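You operate a simulated robot arm through the tools that you are given. There is no shell and no other tool. Be economical: measure what you need, move in short steps, check, and stop when the job is done.

Carry out the task below with a simulated two-armed robot. There is one attempt and no reset: what you move stays moved.

## Task
Hold the thistle jar, twist its gold lid off into the rework tray, then cap it with the hex lid.
Fine: the hex lid ends tight and square, not forced; no honey spills.

It is judged by the outcome, as a careful person would: the job done as asked, and still so three seconds after it is handed in. It fails if anything else is knocked over, pushed out of place, dropped, spilled or broken. A push-on lid holds only when it is set on centred and level and pressed home; a screw cap is set on level and turned clockwise until tight.

## Robot
Two 6-joint arms with two-finger parallel grippers on one trunk, on a base that drives. Base frame: it is fixed to the floor where the robot stands at the start and does not move with it; the origin is under the middle of the robot, x ahead of it, y to its left, z up; the surface under the hand at the start is at about z = 800. Units: mm, degrees, N and s.
The left shoulder is at the start at [-77, 177, 832], the right one opposite. With the tool pointing down near the work surface each hand reaches from about 100 to 720 mm from the robot's upright axis, wherever it stands, measured 20 degrees to its own side. Places, roughly: gold lid (7x7x2 cm) [500, 100, 900]; hex lid (7x7x2 cm) [600, -100, 800]; tray [500, -900, 800]. Payload 1.57 kg a hand.
Tool frame (each hand has its own): the origin (TCP) lies between the finger pads and is the grasp point; the fingertips stand 30 mm ahead of it; z points along the fingers, y is the line along which they close. Largest opening 80 mm; finger width 17, thickness 12; the body of the gripper, 40 by 82 mm, starts 80 mm behind the TCP.
Orientation is that of the tool frame in the base frame, as a unit quaternion [w, x, y, z]. With the fingers straight down and closing along the base's y, the tool's x points along the base's -x, its y along +y and its z along -z.

## Interface
- The arms move only by the tool send_rows. It takes "left_rows", "right_rows" or both (then of equal length, played together; a hand with none holds still); each is a list of rows, each a list of 7 numbers: the shift along the base's x, y, z in mm, then the turn, a rotation vector about the base's x, y, z in degrees, then the gripper command, from -1 (shut) to 1 (fully open), values between in proportion. In form: [[x, y, z, wx, wy, wz, hand], ...]. A call has 1 to 12 rows; each row shifts and turns the commanded pose from where the row before left it. Rows are played at 5 a second. More than 50 mm and 8.6 degrees between two rows, or a gripper value outside its range, and nothing of the call is played. A pose out of reach is approached as far as the arm can. The call stops where the force on the tool passes 40 N (or 10 N more than at its start, if that is more) or the arm is blocked; 0.2 s more then pass. Each finger travels about 72 mm/s and halts on what it meets, pressing with about 30 N; the grip force reading is that of the motor and also rises with nothing between the fingers. The clock runs only during rows and for 0.2 s after the last one: add rows that do not move to give the fingers time. The reply holds the time, the measured pose of the TCP, the force on the tool along the base axes, the opening and the grip force, in the units named above and with some noise, with the torque about the TCP (base axes, N m) and any sound that the robot's microphone picked up.
- Cameras (640 x 400 px; columns grow to the right, rows downward): "scene" is now at [36.3, -13.3, 1559]; the picture's right is [-0.18, -0.98, 0.00], its down [-0.71, 0.13, -0.69] and it looks along [0.68, -0.13, -0.72] (base axes); focal length 249 px, centre (320, 200). "left" rides on the left gripper at [72, 7, -122] in its tool frame; the picture's right is [-0.09, 1.00, 0.00], its down [-0.84, -0.08, -0.54] and it looks along [-0.54, -0.05, 0.84] (tool axes); focal length 238 px, centre (320, 200). "right" rides on the right gripper at [72, -7, -122] in its tool frame; the picture's right is [0.09, 1.00, 0.00], its down [-0.84, 0.08, -0.54] and it looks along [-0.54, 0.05, 0.84] (tool axes); focal length 238 px, centre (320, 200). There is no depth. A picture from a camera that has moved, and an enlarged one, comes with that camera's place and axes in the base frame and with its lens.
- capture(camera): a new picture of that camera. The clock stands still meanwhile.
- slide_trunk(by): slides the trunk up (or, below 0, down) by that many mm; the arms and the scene camera ride with it, the base frame stays. It gives what a move gives, with no picture.
- steer(legs): drives the robot by 1 to 6 legs, each [ahead, left, turn to the left] in mm, mm and degrees, along the robot's own axes; the way and the turn of a leg run together, so that a leg with both is an arc; at most 1500 mm and 180 degrees a leg. The arms and the cameras ride along, it lands a little off, and it stops where it bumps. It gives what a move gives.
- pan_tilt(pan, tilt): turns the head with the scene camera to pan (to the left, within 143 degrees either way) and tilt (down, from -29 to 69), counted from straight ahead of the robot. It gives what a move gives.
- close_up(camera, box): a new picture of the part [left, top, right, bottom] of that camera's present view, enlarged. The clock stands still meanwhile.
- finish_job(): hands the job in; it is judged then, once.

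Work in short steps. Places have to be worked out from the pictures, the camera data and where the tool is seen: move nearer, look again, correct. Check each grasp and each placing, and mend what went wrong. You have 120 turns and 88 pictures in all, those below and enlarged ones among them. Open the grippers and draw the arms clear of the work before you hand the job in, unless the task says otherwise; then end with one line.

The tools are called after ">>>" as a command line: name --argument value ..., lists and objects as JSON in quotes. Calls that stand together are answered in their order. send_rows: Moves the arms, as the interface text tells. Its arguments: {"type":"object","properties":{"left_rows":{"type":"array","items":{"type":"array","items":{"type":"number"}}},"right_rows":{"type":"array","items":{"type":"array","items":{"type":"number"}}}},"required":[]} The other tools are called the same way: slide_trunk (by) slides the trunk up or down; steer (legs) drives the base; pan_tilt (pan, tilt) turns the head that bears the scene camera; capture (camera) takes a picture; close_up (camera, box) takes an enlarged picture of a part of a camera's view; finish_job () hands the job in.

At the start:

```text
clock: 0.0
left_ee_pos: [395.0, 123.1, 1212.5]
left_tcp_rot: [0.0, 0.0, 1.0, 0.0]
left_contact_force: [0.1, -0.4, 0.7]
left_ft_torque: [-0.01, 0.01, 0.0]
left_grip_width: 80.3
left_gripper_force: 0.0
right_ee_pos: [430.9, -243.5, 1184.6]
right_tcp_rot: [0.0, 0.0, 1.0, 0.0]
right_contact_force: [0.1, 0.1, 0.6]
right_ft_torque: [-0.03, -0.04, -0.02]
right_grip_width: 79.9
right_gripper_force: 0.1
trunk travel left (down, up): [-275.0, 53.0]
robot x, y, heading: [-1.4, -1.9, -0.2]
head pan, tilt: [-10.5, 46.3]
```

scene: 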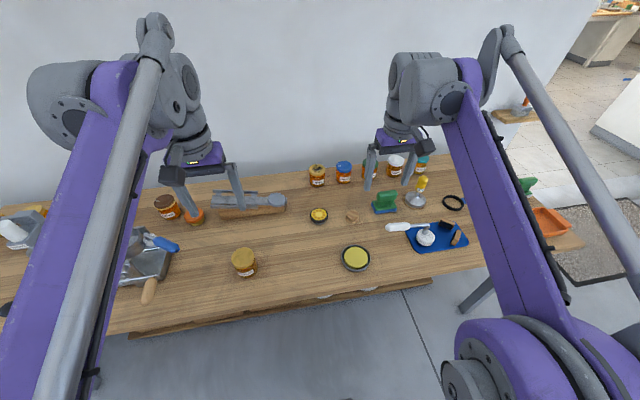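
right: 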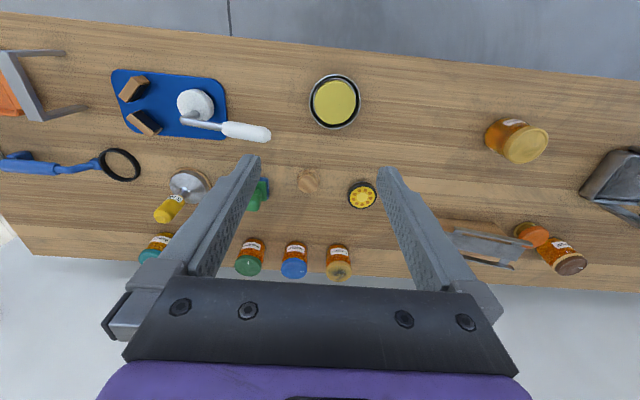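
left: 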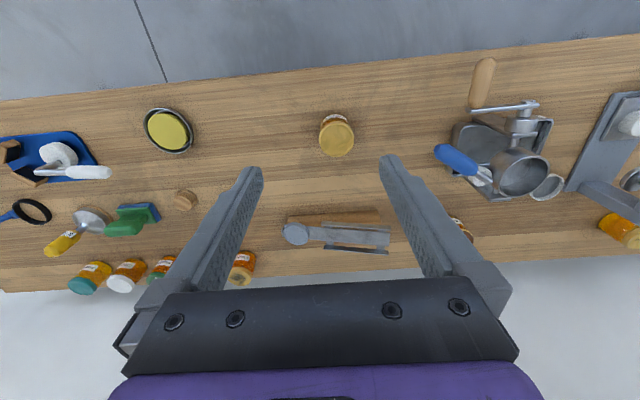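

I'll look closely at the jars and lids first to identify the thistle jar, the hex lid and the tray.

>>> close_up --camera "scene" --box '[200, 150, 360, 280]'

>>> close_up --camera "scene" --box '[340, 140, 600, 290]'

>>> close_up --camera "right" --box '[280, 60, 560, 240]'

```text
3.08 times, centred on (280, 215) of scene
camera zoom: at [36.3, -13.3, 1559.0], right [-0.18, -0.98, 0.0], down [-0.71, 0.13, -0.69], along [0.68, -0.13, -0.72], focal length 765 px, centre (443, 154)
```

zoom: 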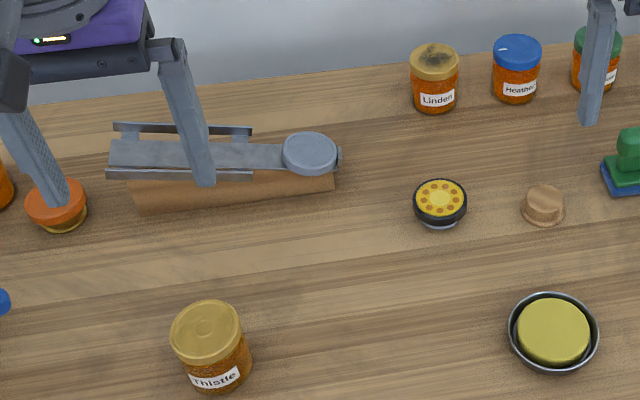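

```text
2.46 times, centred on (470, 215) of scene
camera zoom: at [36.3, -13.3, 1559.0], right [-0.18, -0.98, 0.0], down [-0.71, 0.13, -0.69], along [0.68, -0.13, -0.72], focal length 612 px, centre (-49, 163)
```

zoom: 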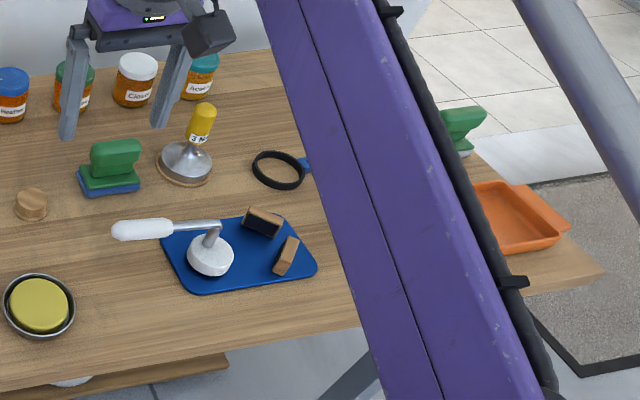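

```text
2.22 times, centred on (420, 150) of right
camera zoom: at [359.9, -250.7, 1307.8], right [-0.09, 1.0, 0.0], down [0.84, 0.08, 0.54], along [0.54, 0.05, -0.84], focal length 530 px, centre (98, 311)
```

zoom: 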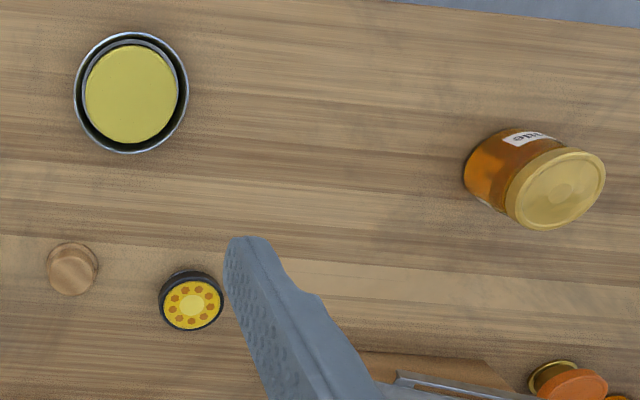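

The Thistle jar stands in front with its lid near (477, 139). The dotted black-rimmed piece near (670, -130) and the olive disc in a dish near (457, -221) both could be the hex lid, so I'll zoom on both, and look toward the tray.

>>> close_up --camera "scene" --box '[300, 200, 340, 225]'

>>> close_up --camera "right" --box '[290, 60, 386, 220]'

>>> pan_tilt --pan -50 --tilt 40

>>> capture --camera "scene"

```text
16.00 times, centred on (320, 212) of scene
camera zoom: at [36.3, -13.3, 1559.0], right [-0.18, -0.98, 0.0], down [-0.71, 0.13, -0.69], along [0.68, -0.13, -0.72], focal length 3978 px, centre (320, 0)
```

zoom: 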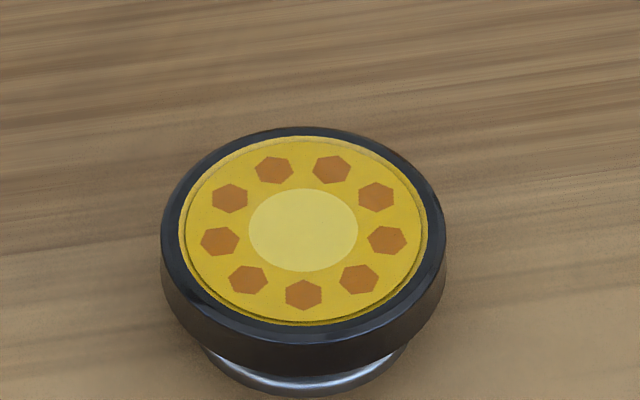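

```text
2.50 times, centred on (338, 140) of right
camera zoom: at [359.9, -250.7, 1307.8], right [-0.09, 1.0, 0.0], down [0.84, 0.08, 0.54], along [0.54, 0.05, -0.84], focal length 596 px, centre (275, 350)
```

zoom: 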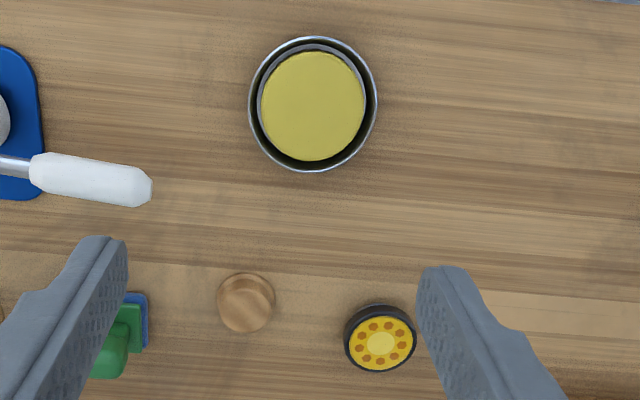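

```text
clock: 1.1
left_ee_pos: [394.1, 122.5, 1211.9]
left_tcp_rot: [0.0, 0.0, 1.0, 0.0]
left_contact_force: [-0.3, 0.1, -0.1]
left_ft_torque: [-0.03, 0.02, 0.02]
left_grip_width: 80.1
left_gripper_force: 0.0
right_ee_pos: [431.6, -243.9, 1183.8]
right_tcp_rot: [0.0, 0.0, 1.0, 0.0]
right_contact_force: [0.2, 0.7, 0.8]
right_ft_torque: [0.0, -0.01, 0.02]
right_grip_width: 80.1
right_gripper_force: 0.0
trunk travel left (down, up): [-275.0, 53.0]
robot x, y, heading: [-5.6, 2.1, 0.1]
head pan, tilt: [-50.0, 40.0]
```

```text
79 pictures are left
camera scene: at [12.0, -63.8, 1568.0], right [-0.77, -0.64, 0.0], down [-0.41, 0.49, -0.77], along [0.49, -0.59, -0.64], focal length 249 px, centre (320, 200)
```

scene: 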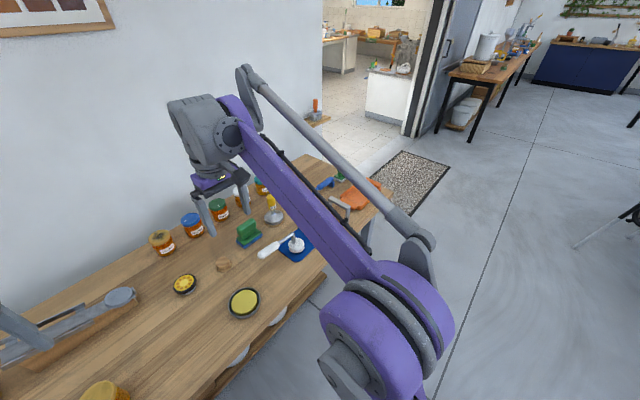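

The hex lid is clearly the black-rimmed one at about (670, -130), sitting top-up; the olive disc in a dish is something else. The orange tray is at the far right end of the bench. Next I pitch the left tool to point forward and ~35° down, staying high behind the jar.

>>> send_rows --left_rows '[[-5, 3, -25, 0, -8, 0, 1], [-5, 3, -25, 0, -8, 0, 1], [-5, 3, -25, 0, -8, 0, 1], [-5, 3, -25, 0, -8, 0, 1], [-5, 2, -25, 0, -8, 0, 1], [-5, 2, -25, 0, -8, 0, 1], [-5, 2, -25, 0, -7, 0, 1], [0, 0, 0, 0, 0, 0, 1]]'

>>> capture --camera "left"

>>> pan_tilt --pan 0 --tilt 50

>>> capture --camera "scene"

```text
clock: 2.9
left_ee_pos: [359.2, 142.0, 1039.1]
left_tcp_rot: [0.463, 0.0, 0.887, 0.0]
left_contact_force: [-0.6, 0.1, -0.3]
left_ft_torque: [-0.01, -0.02, -0.01]
left_grip_width: 80.1
left_gripper_force: 0.0
right_ee_pos: [431.7, -243.6, 1183.4]
right_tcp_rot: [-0.001, 0.0, 1.0, 0.0]
right_contact_force: [1.1, 0.5, 0.5]
right_ft_torque: [-0.03, -0.02, 0.01]
right_grip_width: 80.0
right_gripper_force: 0.2
trunk travel left (down, up): [-275.0, 53.0]
robot x, y, heading: [-3.7, 0.3, 0.3]
head pan, tilt: [-50.0, 40.0]
```

```text
78 pictures are left
camera left: at [218.7, 147.6, 1050.6], right [0.05, 1.0, 0.08], down [0.03, -0.08, 1.0], along [1.0, -0.05, -0.04], focal length 238 px, centre (320, 200)
```

left: 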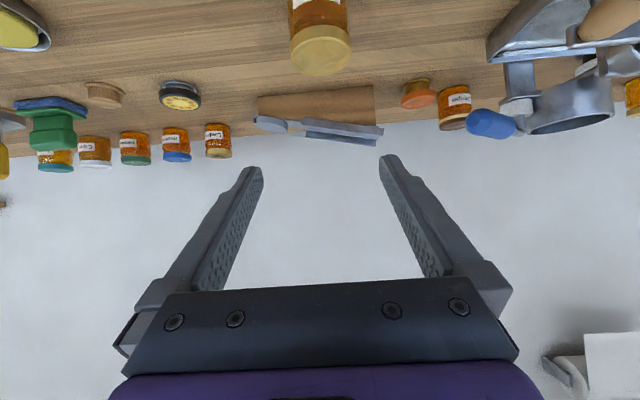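

```text
clock: 4.0
left_ee_pos: [358.8, 141.5, 1039.2]
left_tcp_rot: [0.462, 0.0, 0.887, 0.0]
left_contact_force: [0.6, -0.4, 0.6]
left_ft_torque: [0.01, -0.02, 0.03]
left_grip_width: 80.3
left_gripper_force: 0.1
right_ee_pos: [431.1, -243.4, 1183.4]
right_tcp_rot: [0.001, 0.0, 1.0, 0.0]
right_contact_force: [0.0, -1.1, -0.2]
right_ft_torque: [0.01, 0.0, -0.01]
right_grip_width: 80.1
right_gripper_force: 0.1
trunk travel left (down, up): [-275.0, 53.0]
robot x, y, heading: [-2.0, 2.6, 0.1]
head pan, tilt: [0.0, 50.0]
```

```text
77 pictures are left
camera scene: at [34.3, 1.2, 1553.9], right [0.0, -1.0, 0.0], down [-0.77, 0.0, -0.64], along [0.64, 0.0, -0.77], focal length 249 px, centre (320, 200)
```

scene: 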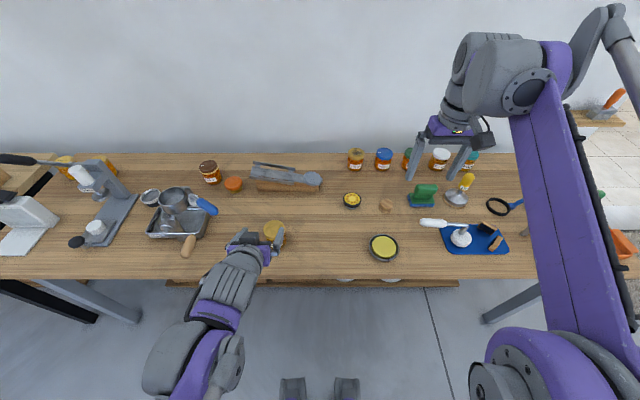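

The pitch works and the left camera sees the jar. I'll zoom in on it for a more exact position and height.

>>> close_up --camera "left" --box '[260, 0, 388, 80]'

>>> close_up --camera "scene" --box '[230, 200, 310, 250]'

```text
5.00 times, centred on (324, 40) of left
camera zoom: at [218.6, 147.7, 1051.0], right [0.05, 1.0, 0.08], down [0.04, -0.08, 1.0], along [1.0, -0.05, -0.04], focal length 1192 px, centre (300, 1000)
```

zoom: 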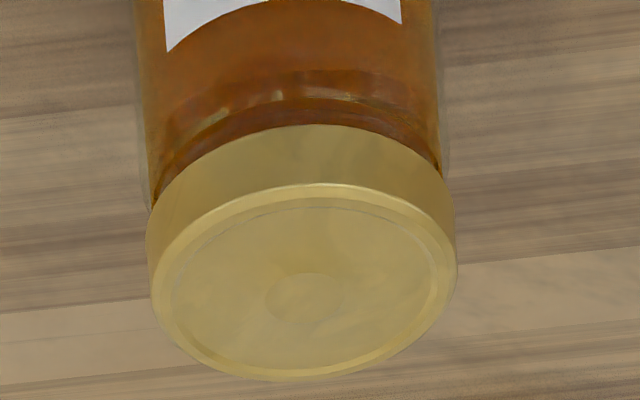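

```text
8.00 times, centred on (270, 225) of scene
camera zoom: at [34.3, 1.2, 1553.9], right [0.0, -1.0, 0.0], down [-0.77, 0.0, -0.64], along [0.64, 0.0, -0.77], focal length 1989 px, centre (720, 0)
```

zoom: 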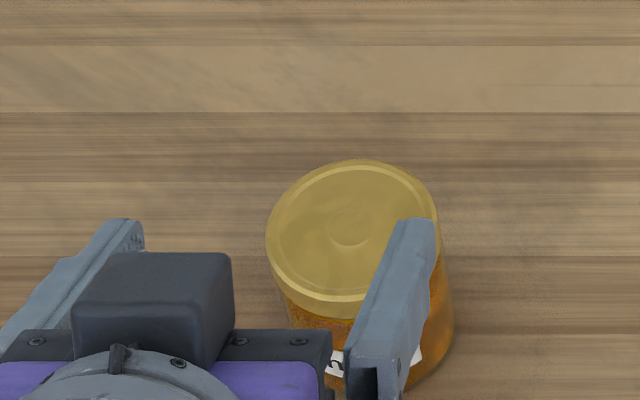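

Two views agree: lid centre at about (472, 148), top near z≈886, diameter ≈68 mm. I move the left hand to a pre-grasp 120 mm back along the approach line and look again.

>>> send_rows --left_rows '[[0, 1.5, -40, 0, 0, 0, 1], [5, 1.5, -40, 0, 0, 0, 1], [5, 1.5, -35, 0, 0, 0, 1], [5, 1.5, -25, 0, 0, 0, 1], [0, 0, 0, 0, 0, 0, 1]]'

>>> capture --camera "left"

>>> close_up --camera "scene" --box '[210, 190, 338, 270]'

```text
clock: 5.2
left_ee_pos: [374.1, 147.0, 896.7]
left_tcp_rot: [0.462, 0.0, 0.887, 0.0]
left_contact_force: [-0.4, 0.0, -0.2]
left_ft_torque: [0.03, 0.02, 0.01]
left_grip_width: 79.8
left_gripper_force: 0.0
right_ee_pos: [430.7, -244.2, 1184.2]
right_tcp_rot: [0.0, 0.001, 1.0, 0.0]
right_contact_force: [0.6, 0.2, -0.7]
right_ft_torque: [-0.01, -0.02, 0.0]
right_grip_width: 80.1
right_gripper_force: 0.0
trunk travel left (down, up): [-275.0, 53.0]
robot x, y, heading: [0.6, -1.0, -0.1]
head pan, tilt: [0.0, 50.0]
```

```text
74 pictures are left
camera left: at [233.7, 154.0, 909.0], right [0.05, 1.0, 0.08], down [0.04, -0.08, 1.0], along [1.0, -0.05, -0.04], focal length 238 px, centre (320, 200)
```

left: 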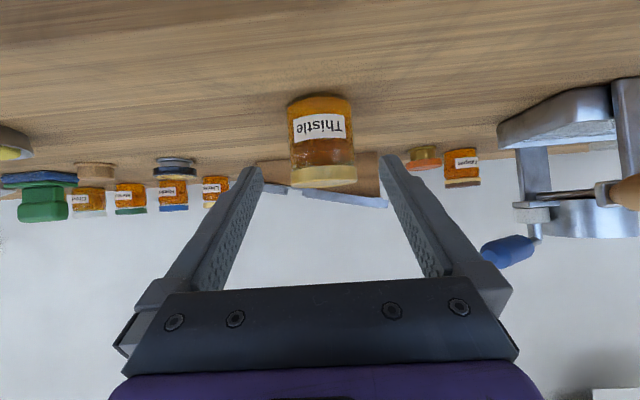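

```text
5.00 times, centred on (274, 230) of scene
camera zoom: at [33.4, 1.4, 1553.9], right [0.0, -1.0, 0.0], down [-0.77, 0.0, -0.64], along [0.64, 0.0, -0.77], focal length 1243 px, centre (550, 50)
```

zoom: 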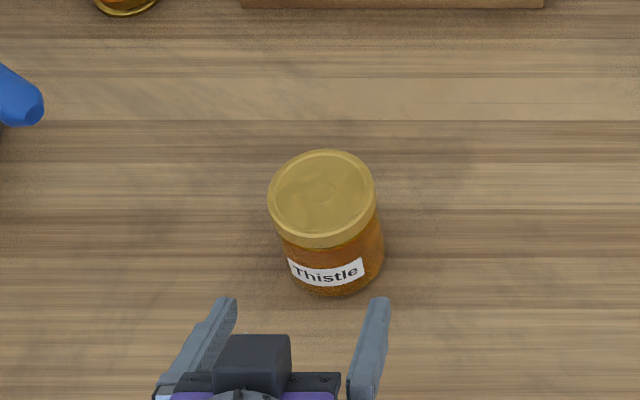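

The jar is centred between the fingers in y (≈148). I advance along the approach line to straddle the jar body, still open.

>>> send_rows --left_rows '[[24.5, 0.2, -16.7, 0, 0, 0, 1], [24.5, 0.2, -16.7, 0, 0, 0, 1], [24.5, 0.2, -16.7, 0, 0, 0, 1], [24.5, 0.2, -16.7, 0, 0, 0, 1], [0, 0, 0, 0, 0, 0, 1]]'

>>> capture --camera "left"

>>> close_up --camera "scene" --box '[210, 190, 338, 270]'

```text
clock: 6.4
left_ee_pos: [472.7, 148.1, 831.5]
left_tcp_rot: [0.462, 0.0, 0.887, 0.0]
left_contact_force: [0.4, 0.1, -0.7]
left_ft_torque: [0.0, -0.02, 0.01]
left_grip_width: 80.0
left_gripper_force: 0.1
right_ee_pos: [430.6, -243.9, 1185.5]
right_tcp_rot: [0.0, 0.0, 1.0, 0.001]
right_contact_force: [-0.2, 0.3, -0.5]
right_ft_torque: [0.01, -0.04, -0.04]
right_grip_width: 80.3
right_gripper_force: 0.2
trunk travel left (down, up): [-275.0, 53.0]
robot x, y, heading: [0.7, -1.3, 0.2]
head pan, tilt: [0.0, 50.0]
```

```text
72 pictures are left
camera left: at [332.7, 153.5, 844.2], right [0.05, 1.0, 0.08], down [0.04, -0.08, 1.0], along [1.0, -0.05, -0.04], focal length 238 px, centre (320, 200)
```

left: 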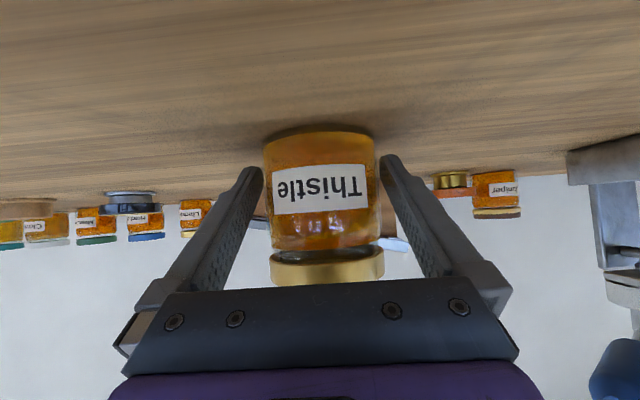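

```text
5.00 times, centred on (274, 230) of scene
camera zoom: at [33.6, 1.3, 1553.9], right [0.0, -1.0, 0.0], down [-0.77, 0.0, -0.64], along [0.64, 0.0, -0.77], focal length 1243 px, centre (550, 50)
```

zoom: 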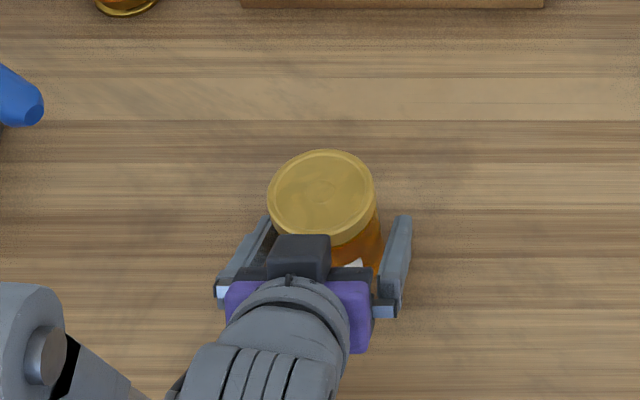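

The fingers straddle the jar body evenly, well below the lid. I close the left gripper to hold the jar.

>>> send_rows --left_rows '[[0, 0, 0, 0, 0, 0, 0.7], [0, 0, 0, 0, 0, 0, 0.3], [0, 0, 0, 0, 0, 0, -0.3], [0, 0, 0, 0, 0, 0, -1], [0, 0, 0, 0, 0, 0, -1], [0, 0, 0, 0, 0, 0, -1]]'

>>> capture --camera "left"

>>> close_up --camera "scene" --box '[242, 200, 306, 240]'

```text
clock: 7.8
left_ee_pos: [473.1, 148.5, 831.9]
left_tcp_rot: [0.462, 0.0, 0.887, 0.0]
left_contact_force: [0.4, 1.6, 0.4]
left_ft_torque: [0.04, 0.01, 0.02]
left_grip_width: 69.4
left_gripper_force: 29.9
right_ee_pos: [430.9, -244.7, 1183.6]
right_tcp_rot: [0.0, 0.0, 1.0, 0.0]
right_contact_force: [0.9, -0.5, -0.7]
right_ft_torque: [-0.01, 0.01, 0.0]
right_grip_width: 80.1
right_gripper_force: 0.0
trunk travel left (down, up): [-275.0, 53.0]
robot x, y, heading: [0.6, -3.5, -0.1]
head pan, tilt: [0.0, 50.0]
```

```text
70 pictures are left
camera left: at [333.1, 153.5, 844.2], right [0.05, 1.0, 0.08], down [0.04, -0.08, 1.0], along [1.0, -0.05, -0.04], focal length 238 px, centre (320, 200)
```

left: 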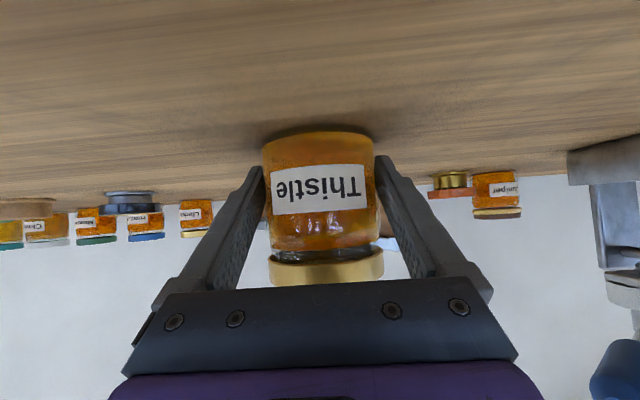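

```text
10.00 times, centred on (274, 220) of scene
camera zoom: at [34.4, 1.4, 1553.9], right [0.0, -1.0, 0.0], down [-0.77, 0.0, -0.64], along [0.64, 0.0, -0.77], focal length 2486 px, centre (780, 0)
```

zoom: 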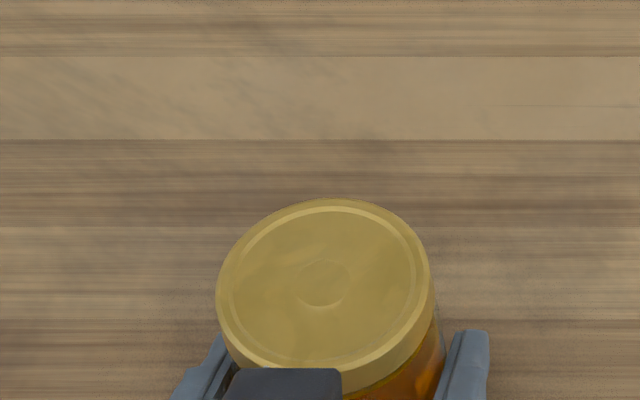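

Jar firmly held (69.4 mm, 30 N). The lid centre is about (475, 148). I bring the right hand high over the lid, yawing −40° so there's room to turn counter-clockwise.

>>> send_rows --right_rows '[[5, 48, -5, 0, 0, -5, 1], [5, 49, -5, 0, 0, -5, 1], [5, 49, -5, 0, 0, -5, 1], [5, 49, -10, 0, 0, -5, 1], [6, 49, -10, 0, 0, -5, 1], [6, 49, -10, 0, 0, -5, 1], [6, 49, -10, 0, 0, -5, 1], [6, 50, -10, 0, 0, -5, 1], [0, 0, 0, 0, 0, 0, 1]]'

>>> capture --camera "right"

>>> capture --camera "scene"

```text
refused: row 4 steps farther than a row can; nothing moved
```

```text
68 pictures are left
camera right: at [360.0, -250.6, 1307.8], right [-0.09, 1.0, 0.0], down [0.84, 0.08, 0.54], along [0.54, 0.05, -0.84], focal length 238 px, centre (320, 200)
```

right: 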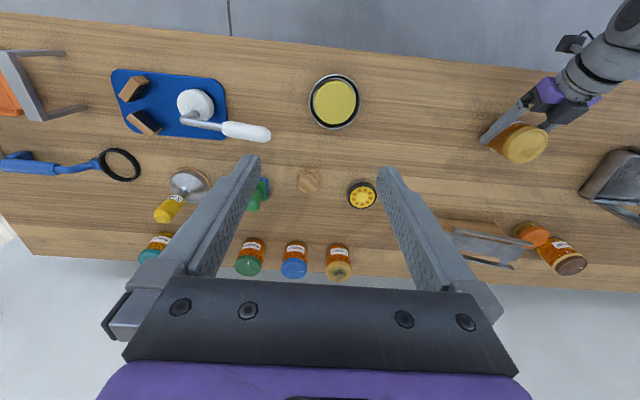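

```text
67 pictures are left
camera scene: at [34.4, 1.4, 1553.9], right [0.0, -1.0, 0.0], down [-0.77, 0.0, -0.64], along [0.64, 0.0, -0.77], focal length 249 px, centre (320, 200)
```

scene: 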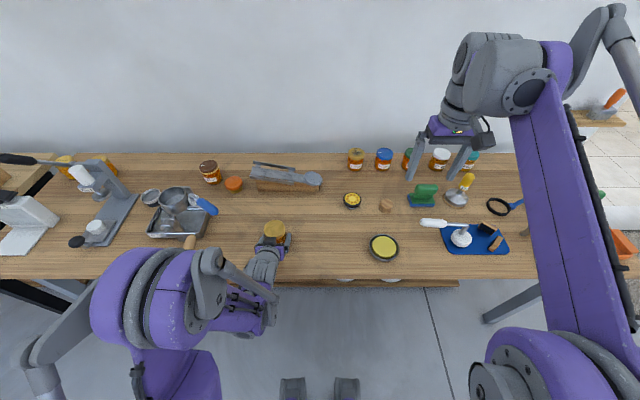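

A step was over 50 mm; I resend with smaller steps.

>>> send_rows --right_rows '[[4, 39, -7, 0, 0, -4, 1], [4, 39, -7, 0, 0, -4, 1], [4, 39, -7, 0, 0, -4, 1], [4, 39, -7, 0, 0, -4, 1], [5, 39, -7, 0, 0, -4, 1], [5, 39, -7, 0, 0, -4, 1], [5, 39, -7, 0, 0, -4, 1], [5, 39, -7, 0, 0, -4, 1], [4, 40, -7, 0, 0, -4, 1], [4, 40, -7, 0, 0, -4, 1], [0, 0, 0, 0, 0, 0, 1]]'

>>> capture --camera "right"

>>> capture --camera "scene"

```text
clock: 10.2
left_ee_pos: [473.4, 147.1, 830.8]
left_tcp_rot: [0.461, 0.0, 0.887, 0.0]
left_contact_force: [-0.2, -0.1, -0.7]
left_ft_torque: [-0.06, -0.03, -0.01]
left_grip_width: 69.7
left_gripper_force: 30.1
right_ee_pos: [475.6, 145.0, 1114.9]
right_tcp_rot: [0.0, 0.343, 0.939, -0.001]
right_contact_force: [0.3, 0.5, 0.6]
right_ft_torque: [0.0, -0.03, -0.03]
right_grip_width: 80.0
right_gripper_force: 0.1
trunk travel left (down, up): [-275.0, 53.0]
robot x, y, heading: [-1.9, 4.5, -0.0]
head pan, tilt: [0.0, 50.0]
```

```text
66 pictures are left
camera right: at [416.1, 185.9, 1238.9], right [0.57, 0.82, 0.0], down [0.69, -0.48, 0.54], along [0.45, -0.31, -0.84], focal length 238 px, centre (320, 200)
```

right: 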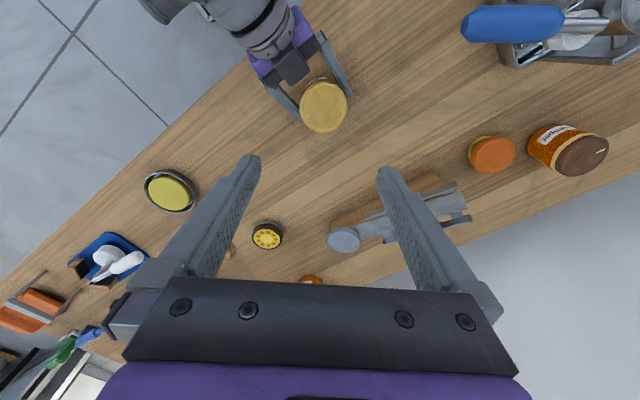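

```text
65 pictures are left
camera scene: at [34.4, 0.8, 1553.9], right [0.0, -1.0, 0.0], down [-0.77, 0.0, -0.64], along [0.64, 0.0, -0.77], focal length 249 px, centre (320, 200)
```

scene: 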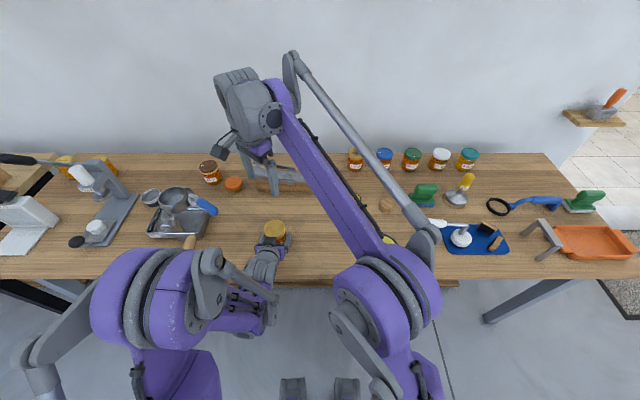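

The lid lies near (477, 149) in this view, consistent with before. I lower to z≈960, correct to (475.5, 148), then look again before straddling.

>>> send_rows --right_rows '[[0, 1, -40, 0, 0, 0, 1], [0, 1, -40, 0, 0, 0, 1], [0, 1, -40, 0, 0, 0, 1], [0, 0, -35, 0, 0, 0, 1], [0, 0, 0, 0, 0, 0, 1]]'

>>> capture --camera "right"

>>> capture --camera "left"

>>> close_up --camera "scene" --box '[210, 140, 338, 260]'

```text
clock: 11.4
left_ee_pos: [473.8, 147.4, 831.8]
left_tcp_rot: [0.462, -0.001, 0.887, 0.001]
left_contact_force: [-0.8, -0.5, 0.4]
left_ft_torque: [0.0, -0.04, -0.03]
left_grip_width: 69.6
left_gripper_force: 30.7
right_ee_pos: [478.9, 150.7, 959.3]
right_tcp_rot: [0.0, 0.342, 0.94, -0.001]
right_contact_force: [-0.2, 0.6, -0.2]
right_ft_torque: [0.0, -0.01, -0.04]
right_grip_width: 79.9
right_gripper_force: 0.0
trunk travel left (down, up): [-275.0, 53.0]
robot x, y, heading: [3.7, -1.5, 0.1]
head pan, tilt: [0.0, 50.0]
```

```text
64 pictures are left
camera right: at [419.8, 191.1, 1082.9], right [0.57, 0.82, 0.0], down [0.69, -0.48, 0.54], along [0.45, -0.31, -0.84], focal length 238 px, centre (320, 200)
```

right: 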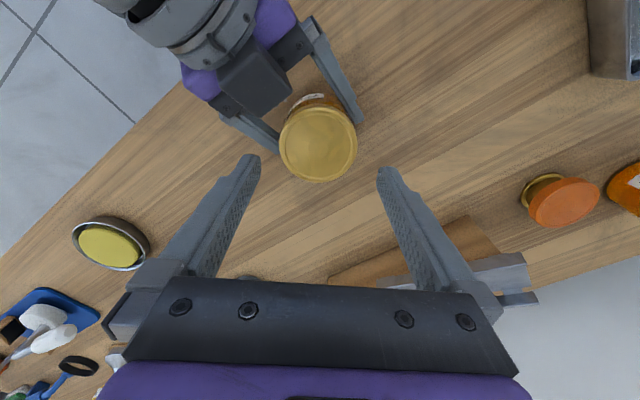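

```text
63 pictures are left
camera left: at [333.1, 153.5, 844.2], right [0.05, 1.0, 0.08], down [0.04, -0.08, 1.0], along [1.0, -0.05, -0.04], focal length 238 px, centre (320, 200)
```

left: 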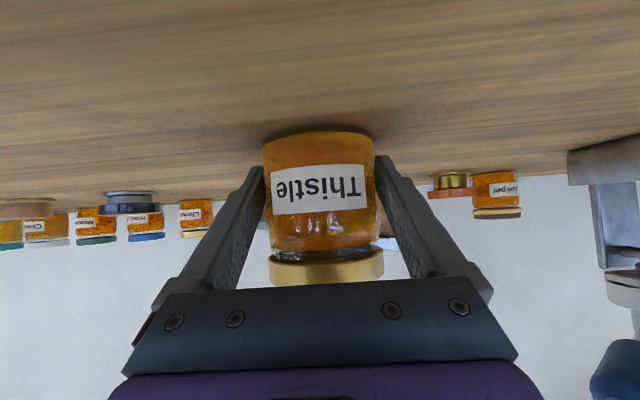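

```text
3.33 times, centred on (274, 200) of scene
camera zoom: at [34.4, 1.4, 1553.9], right [0.0, -1.0, 0.0], down [-0.77, 0.0, -0.64], along [0.64, 0.0, -0.77], focal length 829 px, centre (473, 200)
```

zoom: 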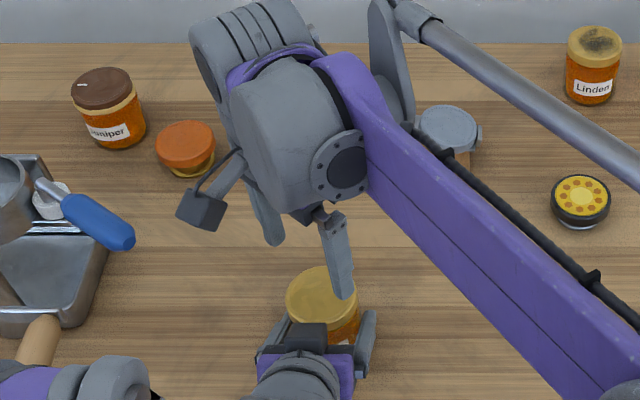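

Lid is centred between the right fingers (within ~2 mm). I lower to TCP z≈900 so the tips overlap the lid skirt only, staying above the left fingers.

>>> send_rows --right_rows '[[-1, -0.5, -20, 0, 0, 0, 1], [-1, -0.5, -20, 0, 0, 0, 1], [0, 0, -19, 0, 0, 0, 1], [0, 0, 0, 0, 0, 0, 1]]'

>>> capture --camera "right"

>>> capture --camera "left"

```text
clock: 12.4
left_ee_pos: [474.3, 147.0, 831.9]
left_tcp_rot: [0.461, 0.0, 0.887, 0.0]
left_contact_force: [-0.4, 0.2, -0.9]
left_ft_torque: [0.02, -0.02, 0.0]
left_grip_width: 69.2
left_gripper_force: 29.9
right_ee_pos: [473.5, 149.0, 901.3]
right_tcp_rot: [0.0, 0.342, 0.94, -0.001]
right_contact_force: [1.0, 0.3, -0.4]
right_ft_torque: [-0.04, -0.04, 0.0]
right_grip_width: 80.0
right_gripper_force: 0.1
trunk travel left (down, up): [-275.0, 53.0]
robot x, y, heading: [-3.8, -0.2, 0.1]
head pan, tilt: [0.0, 50.0]
```

```text
61 pictures are left
camera right: at [414.8, 189.6, 1024.5], right [0.57, 0.82, 0.0], down [0.69, -0.48, 0.54], along [0.45, -0.31, -0.84], focal length 238 px, centre (320, 200)
```

right: 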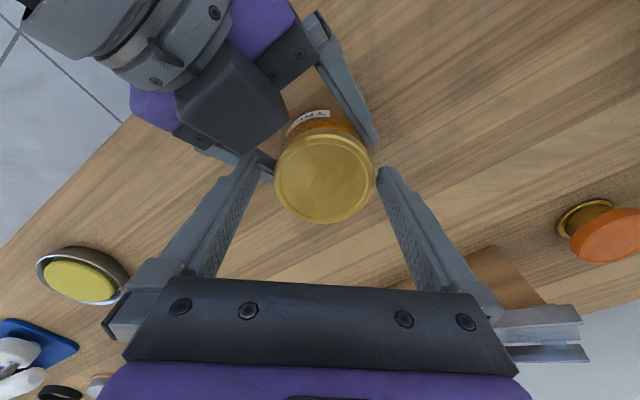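

```text
60 pictures are left
camera left: at [333.1, 153.5, 844.2], right [0.05, 1.0, 0.08], down [0.04, -0.08, 1.0], along [1.0, -0.05, -0.04], focal length 238 px, centre (320, 200)
```

left: 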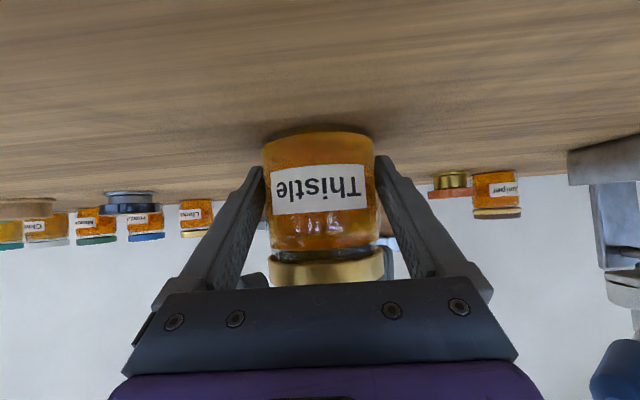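

The lid is ~3 mm toward the far finger, so I shift (+2, +2.3) to centre, then close the right gripper on the skirt.

>>> send_rows --right_rows '[[2, 2.3, 0, 0, 0, 0, 1], [0, 0, 0, 0, 0, 0, 0.8], [0, 0, 0, 0, 0, 0, 0.4], [0, 0, 0, 0, 0, 0, -0.3], [0, 0, 0, 0, 0, 0, -1], [0, 0, 0, 0, 0, 0, -1], [0, 0, 0, 0, 0, 0, -1]]'

>>> capture --camera "right"

```text
clock: 14.0
left_ee_pos: [474.2, 147.6, 832.9]
left_tcp_rot: [0.462, -0.001, 0.887, 0.0]
left_contact_force: [5.4, 3.8, -0.5]
left_ft_torque: [-0.19, 0.17, -0.01]
left_grip_width: 69.5
left_gripper_force: 30.0
right_ee_pos: [476.4, 151.4, 901.1]
right_tcp_rot: [0.0, 0.342, 0.94, 0.0]
right_contact_force: [-5.6, -5.2, 1.3]
right_ft_torque: [-0.14, 0.16, -0.05]
right_grip_width: 67.0
right_gripper_force: 30.3
trunk travel left (down, up): [-275.0, 53.0]
robot x, y, heading: [-3.6, 5.4, -0.2]
head pan, tilt: [0.0, 50.0]
```

```text
59 pictures are left
camera right: at [417.0, 192.4, 1024.3], right [0.57, 0.82, 0.0], down [0.69, -0.48, 0.54], along [0.45, -0.31, -0.84], focal length 238 px, centre (320, 200)
```

right: 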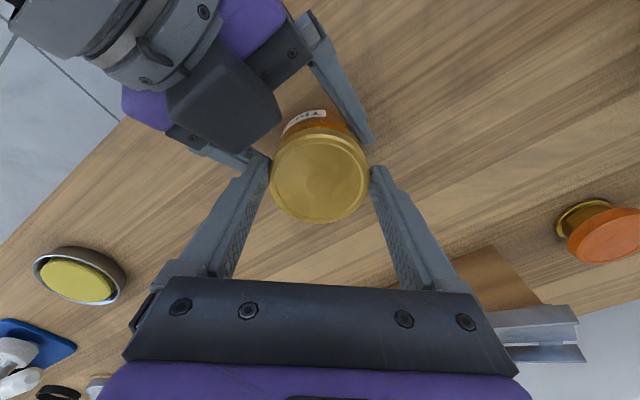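

Gripped at 67 mm with about 7 N sideways pull, so I ease back ~1.5 mm and begin turning counter-clockwise (+z) by 20° while watching the torque.

>>> send_rows --right_rows '[[-1, -1.2, 0, 0, 0, 0, -1], [0, 0, 0, 0, 0, 4, -1], [0, 0, 0, 0, 0, 4, -1], [0, 0, 0, 0, 0, 4, -1], [0, 0, 0, 0, 0, 4, -1], [0, 0, 0, 0, 0, 4, -1]]'

>>> capture --camera "right"

```text
clock: 15.4
left_ee_pos: [473.6, 147.1, 832.5]
left_tcp_rot: [0.462, -0.001, 0.887, 0.0]
left_contact_force: [5.8, 14.7, -3.8]
left_ft_torque: [-0.8, 0.05, 0.03]
left_grip_width: 69.5
left_gripper_force: 30.1
right_ee_pos: [474.5, 150.0, 900.0]
right_tcp_rot: [0.0, 0.173, 0.985, -0.001]
right_contact_force: [-5.3, -17.5, 12.4]
right_ft_torque: [-0.5, 0.12, -0.16]
right_grip_width: 67.0
right_gripper_force: 30.0
trunk travel left (down, up): [-275.0, 53.0]
robot x, y, heading: [-2.5, -0.8, 0.2]
head pan, tilt: [0.0, 50.0]
```

```text
58 pictures are left
camera right: at [405.4, 168.6, 1024.0], right [0.25, 0.97, 0.0], down [0.81, -0.21, 0.54], along [0.52, -0.14, -0.84], focal length 238 px, centre (320, 200)
```

right: 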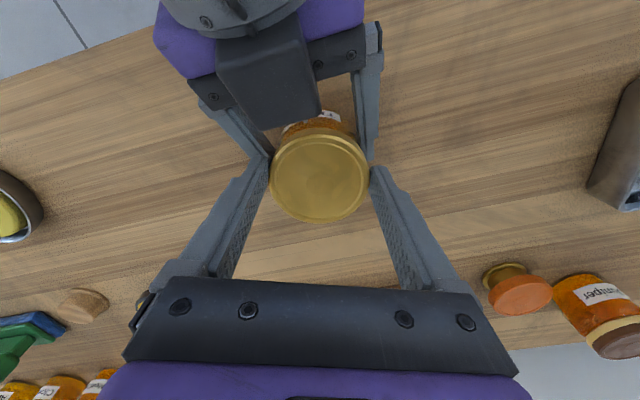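

The lid turns with low torque (0.16 N·m) and pushes up 12 N, i.e. it's climbing; the sideways load shows the right hand ~2.5 mm too far in +y. I correct that, lift slightly, and continue turning with a small rise.

>>> send_rows --right_rows '[[0, -1.3, 0.4, 0, 0, 0, -1], [0, -1.3, 0.3, 0, 0, 0, -1], [0, 0, 0.1, 0, 0, 4, -1], [0, 0, 0.1, 0, 0, 4, -1], [0, 0, 0.1, 0, 0, 4, -1], [0, 0, 0.1, 0, 0, 4, -1]]'

```text
clock: 16.8
left_ee_pos: [473.3, 148.3, 831.3]
left_tcp_rot: [0.463, 0.0, 0.887, 0.0]
left_contact_force: [5.0, 10.4, 9.7]
left_ft_torque: [-0.42, 0.13, 0.08]
left_grip_width: 69.5
left_gripper_force: 30.2
right_ee_pos: [474.3, 149.3, 901.3]
right_tcp_rot: [0.0, 0.034, 0.999, -0.001]
right_contact_force: [-4.9, -11.0, -13.1]
right_ft_torque: [-0.34, 0.24, -0.09]
right_grip_width: 67.0
right_gripper_force: 30.3
trunk travel left (down, up): [-275.0, 53.0]
robot x, y, heading: [-0.2, -0.9, -0.1]
head pan, tilt: [0.0, 50.0]
```

Now the z load is −13 N (lifted slightly too much) and y −11 N. I back off both and keep turning, then compare the lid texture to check it really rotates.

>>> send_rows --right_rows '[[-0.4, -1.2, -0.5, 0, 0, 0, -1], [0, 0, 0, 0, 0, 5, -1], [0, 0, 0, 0, 0, 5, -1], [0, 0, 0, 0, 0, 5, -1], [0, 0, 0, 0, 0, 5, -1], [0, 0, 0, 0, 0, 5, -1]]'

>>> close_up --camera "right" --box '[230, 90, 410, 240]'

```text
clock: 18.2
left_ee_pos: [473.3, 146.5, 832.1]
left_tcp_rot: [0.461, 0.0, 0.887, 0.0]
left_contact_force: [-2.3, 10.7, 2.6]
left_ft_torque: [-0.45, -0.43, 0.15]
left_grip_width: 69.3
left_gripper_force: 29.9
right_ee_pos: [472.7, 147.4, 900.9]
right_tcp_rot: [-0.001, -0.183, 0.983, 0.0]
right_contact_force: [4.1, -10.0, -1.2]
right_ft_torque: [-0.31, -0.11, -0.2]
right_grip_width: 66.7
right_gripper_force: 30.0
trunk travel left (down, up): [-275.0, 53.0]
robot x, y, heading: [-1.0, -0.1, -0.0]
head pan, tilt: [0.0, 50.0]
```

```text
2.67 times, centred on (320, 165) of right
camera zoom: at [409.3, 114.7, 1025.3], right [-0.44, 0.9, 0.0], down [0.75, 0.37, 0.54], along [0.49, 0.24, -0.84], focal length 636 px, centre (320, 293)
```

zoom: 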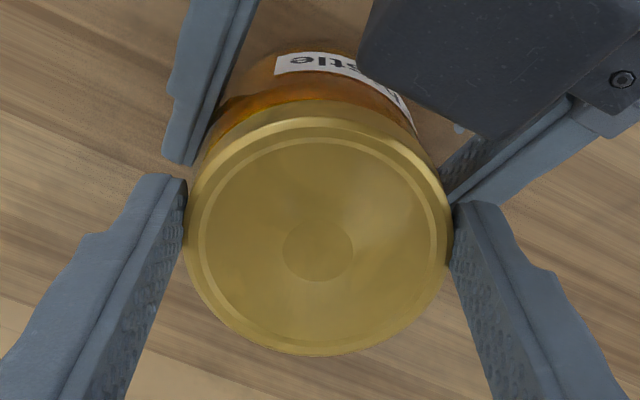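

60° done, loads modest. I continue another 32° to about +53° yaw with a small y correction.

>>> send_rows --right_rows '[[0.3, -1, 0, 0, 0, 0, -1], [0, 0, 0.1, 0, 0, 6, -1], [0, 0, 0.1, 0, 0, 6, -1], [0, 0, 0.1, 0, 0, 6, -1], [0, 0, 0.1, 0, 0, 7, -1], [0, 0, 0.1, 0, 0, 7, -1]]'

>>> capture --camera "left"

```text
clock: 19.6
left_ee_pos: [473.9, 148.3, 831.9]
left_tcp_rot: [0.462, -0.001, 0.887, 0.0]
left_contact_force: [-7.9, 20.9, 0.5]
left_ft_torque: [-0.88, -0.42, 0.38]
left_grip_width: 69.4
left_gripper_force: 29.8
right_ee_pos: [474.4, 144.1, 902.4]
right_tcp_rot: [0.001, -0.446, 0.895, -0.001]
right_contact_force: [8.9, -21.2, -0.4]
right_ft_torque: [-0.58, -0.21, -0.41]
right_grip_width: 67.2
right_gripper_force: 30.5
trunk travel left (down, up): [-275.0, 53.0]
robot x, y, heading: [-4.0, 1.6, 0.0]
head pan, tilt: [0.0, 50.0]
```

```text
56 pictures are left
camera left: at [332.8, 153.9, 844.2], right [0.05, 1.0, 0.08], down [0.04, -0.08, 1.0], along [1.0, -0.05, -0.04], focal length 238 px, centre (320, 200)
```

left: 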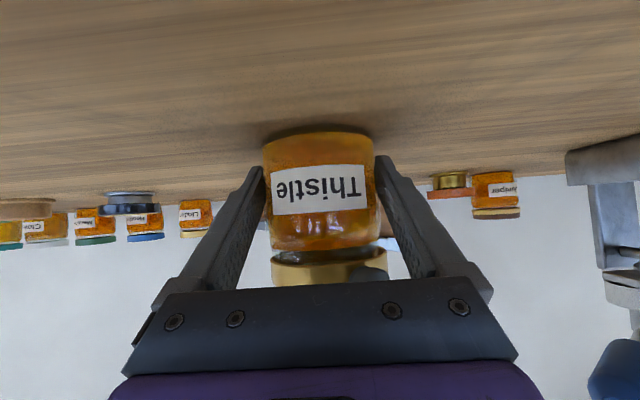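

The −21 N in y now fits the right finger touching the left finger at this yaw (seen in the left view), so I stop turning here (~92°). I back off 8°, open only slightly, and lift straight up to re-grip.

>>> send_rows --right_rows '[[0, 0, 0, 0, 0, -5, -1], [0, 0, 0, 0, 0, -4, -1], [0, 0, 0, 0, 0, 0, 0.78], [0, 0, 0, 0, 0, 0, 0.78], [0, 0, 5, 0, 0, 0, 0.78], [0, 0, 12, 0, 0, 0, 0.78], [0, 0, 15, 0, 0, 0, 0.78], [0, 0, 0, 0, 0, 0, 1]]'

>>> capture --camera "left"

>>> capture --camera "right"

```text
clock: 21.4
left_ee_pos: [473.7, 146.7, 832.2]
left_tcp_rot: [0.462, 0.0, 0.887, 0.0]
left_contact_force: [-0.1, -1.1, 0.1]
left_ft_torque: [-0.01, 0.0, 0.01]
left_grip_width: 69.5
left_gripper_force: 30.1
right_ee_pos: [472.6, 146.8, 933.8]
right_tcp_rot: [0.001, -0.375, 0.927, 0.001]
right_contact_force: [0.7, 0.0, -0.2]
right_ft_torque: [0.0, 0.02, 0.04]
right_grip_width: 79.7
right_gripper_force: 0.1
trunk travel left (down, up): [-275.0, 53.0]
robot x, y, heading: [4.8, -0.1, 0.2]
head pan, tilt: [0.0, 50.0]
```

```text
55 pictures are left
camera left: at [333.3, 153.5, 844.1], right [0.05, 1.0, 0.08], down [0.04, -0.08, 1.0], along [1.0, -0.05, -0.04], focal length 238 px, centre (320, 200)
```

left: 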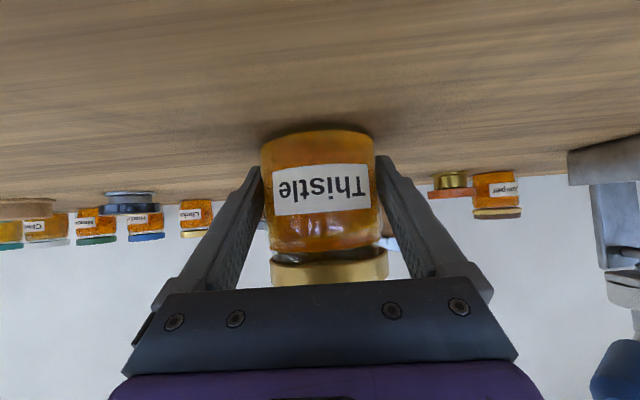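

```text
54 pictures are left
camera right: at [427.8, 91.7, 1057.2], right [-0.76, 0.65, 0.0], down [0.55, 0.64, 0.54], along [0.35, 0.41, -0.84], focal length 238 px, centre (320, 200)
```

right: 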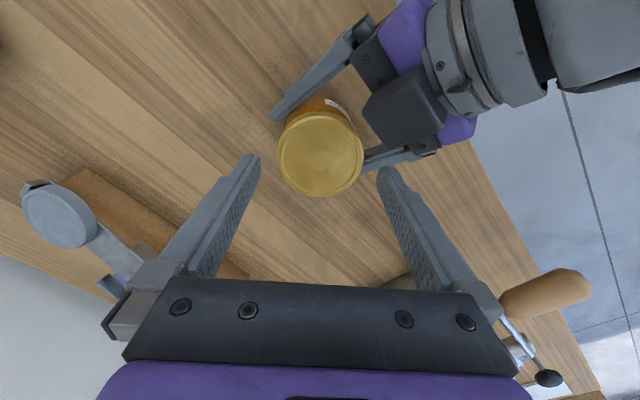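

Released cleanly; the jar shifted slightly toward the left hand but is upright and held. I rotate the right hand back to about −40° above the lid and re-measure.

>>> send_rows --right_rows '[[0, 0, 3, 0, 0, -7, 1], [0, 0, 3, 0, 0, -7, 1], [0, 0, 2, 0, 0, -7, 1], [0, 0, 0, 0, 0, -7, 1], [0, 0, 0, 0, 0, -7, 1], [0, 0, 0, 0, 0, -7, 1], [0, 0, 0, 0, 0, -7, 1], [0, 0, 0, 0, 0, -7, 1], [0, 0, 0, 0, 0, -7, 1], [0, 0, 0, 0, 0, -7, 1], [0, 0, 0, 0, 0, -7, 1], [0, 0, 0, 0, 0, -7, 1]]'

>>> capture --camera "right"

```text
clock: 24.0
left_ee_pos: [474.3, 148.8, 831.1]
left_tcp_rot: [0.462, 0.001, 0.887, 0.0]
left_contact_force: [-0.1, -0.2, -0.8]
left_ft_torque: [-0.03, 0.03, 0.03]
left_grip_width: 69.5
left_gripper_force: 29.8
right_ee_pos: [473.6, 145.7, 941.1]
right_tcp_rot: [-0.001, 0.343, 0.939, -0.001]
right_contact_force: [-0.3, 0.0, -0.3]
right_ft_torque: [-0.03, -0.02, 0.02]
right_grip_width: 80.2
right_gripper_force: 0.0
trunk travel left (down, up): [-275.0, 53.0]
robot x, y, heading: [0.1, 3.1, -0.0]
head pan, tilt: [0.0, 50.0]
```

```text
53 pictures are left
camera right: at [415.2, 188.0, 1065.0], right [0.57, 0.82, 0.0], down [0.69, -0.48, 0.54], along [0.45, -0.31, -0.84], focal length 238 px, centre (320, 200)
```

right: 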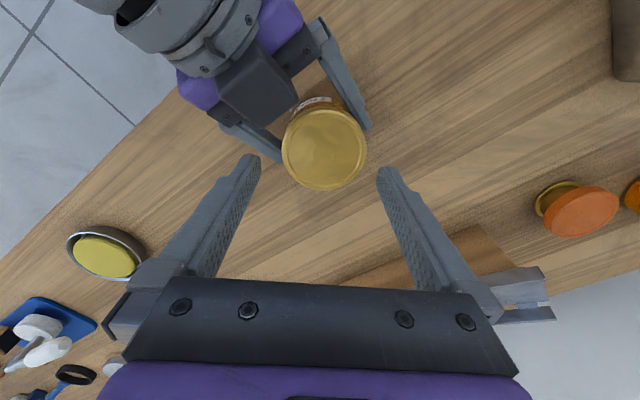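

The row position of the lid in this view doesn't quite fit the expectation, so I zoom in to check its centre and whether it is level.

>>> close_up --camera "right" --box '[260, 90, 390, 200]'

>>> close_up --camera "left" --box '[230, 110, 410, 300]'

```text
3.64 times, centred on (325, 145) of right
camera zoom: at [415.2, 188.0, 1065.0], right [0.57, 0.82, 0.0], down [0.69, -0.48, 0.54], along [0.45, -0.31, -0.84], focal length 867 px, centre (302, 400)
```

zoom: 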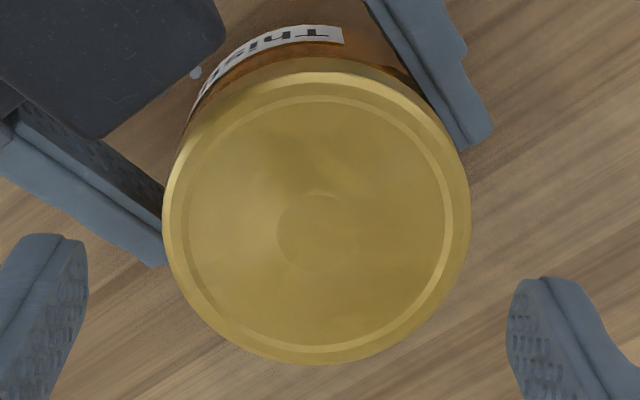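

```text
2.11 times, centred on (320, 205) of left
camera zoom: at [333.2, 153.5, 844.1], right [0.05, 1.0, 0.08], down [0.04, -0.08, 1.0], along [1.0, -0.05, -0.04], focal length 502 px, centre (320, 190)
```

zoom: 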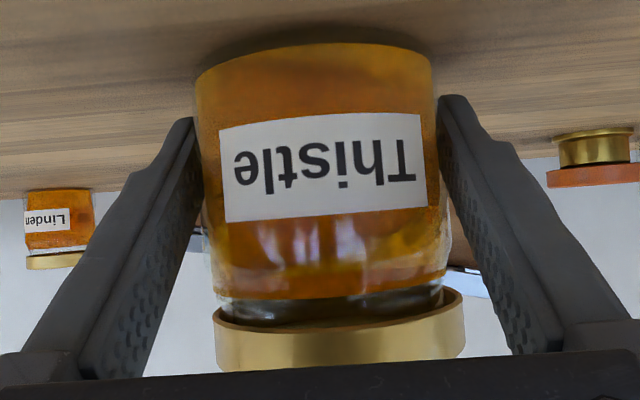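

The lid is level; its centre disc shows the lid about (+2, +4) mm from the tool axis. I correct, lower to z≈902 and close again.

>>> send_rows --right_rows '[[1, 2, -13, 0, 0, 0, 1], [1, 2, -13, 0, 0, 0, 1], [0, 0, -13, 0, 0, 0, 1], [0, 0, 0, 0, 0, 0, 0.8], [0, 0, 0, 0, 0, 0, 0.4], [0, 0, 0, 0, 0, 0, -0.3], [0, 0, 0, 0, 0, 0, -1], [0, 0, 0, 0, 0, 0, -1], [0, 0, 0, 0, 0, 0, -1]]'

```text
clock: 26.0
left_ee_pos: [473.1, 146.7, 831.5]
left_tcp_rot: [0.462, 0.001, 0.887, -0.001]
left_contact_force: [-0.1, 0.0, 0.2]
left_ft_torque: [-0.01, 0.05, 0.01]
left_grip_width: 69.5
left_gripper_force: 29.8
right_ee_pos: [475.2, 150.6, 902.1]
right_tcp_rot: [0.0, 0.342, 0.94, 0.0]
right_contact_force: [-0.4, -0.4, -1.2]
right_ft_torque: [-0.02, 0.02, 0.03]
right_grip_width: 66.9
right_gripper_force: 29.9
trunk travel left (down, up): [-275.0, 53.0]
robot x, y, heading: [-2.8, 1.8, -0.2]
head pan, tilt: [0.0, 50.0]
```

Gripped with practically no side load. I turn another 40° counter-clockwise with a slight rise.

>>> send_rows --right_rows '[[0, 0, 0.1, 0, 0, 7, -1], [0, 0, 0.1, 0, 0, 7, -1], [0, 0, 0.1, 0, 0, 7, -1], [0, 0, 0.1, 0, 0, 7, -1], [0, 0, 0.1, 0, 0, 7, -1], [0, 0, 0.1, 0, 0, 7, -1]]'

```text
clock: 27.4
left_ee_pos: [473.7, 148.3, 831.5]
left_tcp_rot: [0.461, 0.001, 0.887, 0.0]
left_contact_force: [4.4, 10.9, -0.8]
left_ft_torque: [-0.43, 0.23, 0.16]
left_grip_width: 69.7
left_gripper_force: 30.0
right_ee_pos: [476.0, 149.5, 903.6]
right_tcp_rot: [0.0, -0.019, 1.0, -0.001]
right_contact_force: [-4.8, -10.8, -0.5]
right_ft_torque: [-0.35, 0.14, -0.12]
right_grip_width: 67.0
right_gripper_force: 30.0
trunk travel left (down, up): [-275.0, 53.0]
robot x, y, heading: [1.3, 1.1, 0.0]
head pan, tilt: [0.0, 50.0]
```

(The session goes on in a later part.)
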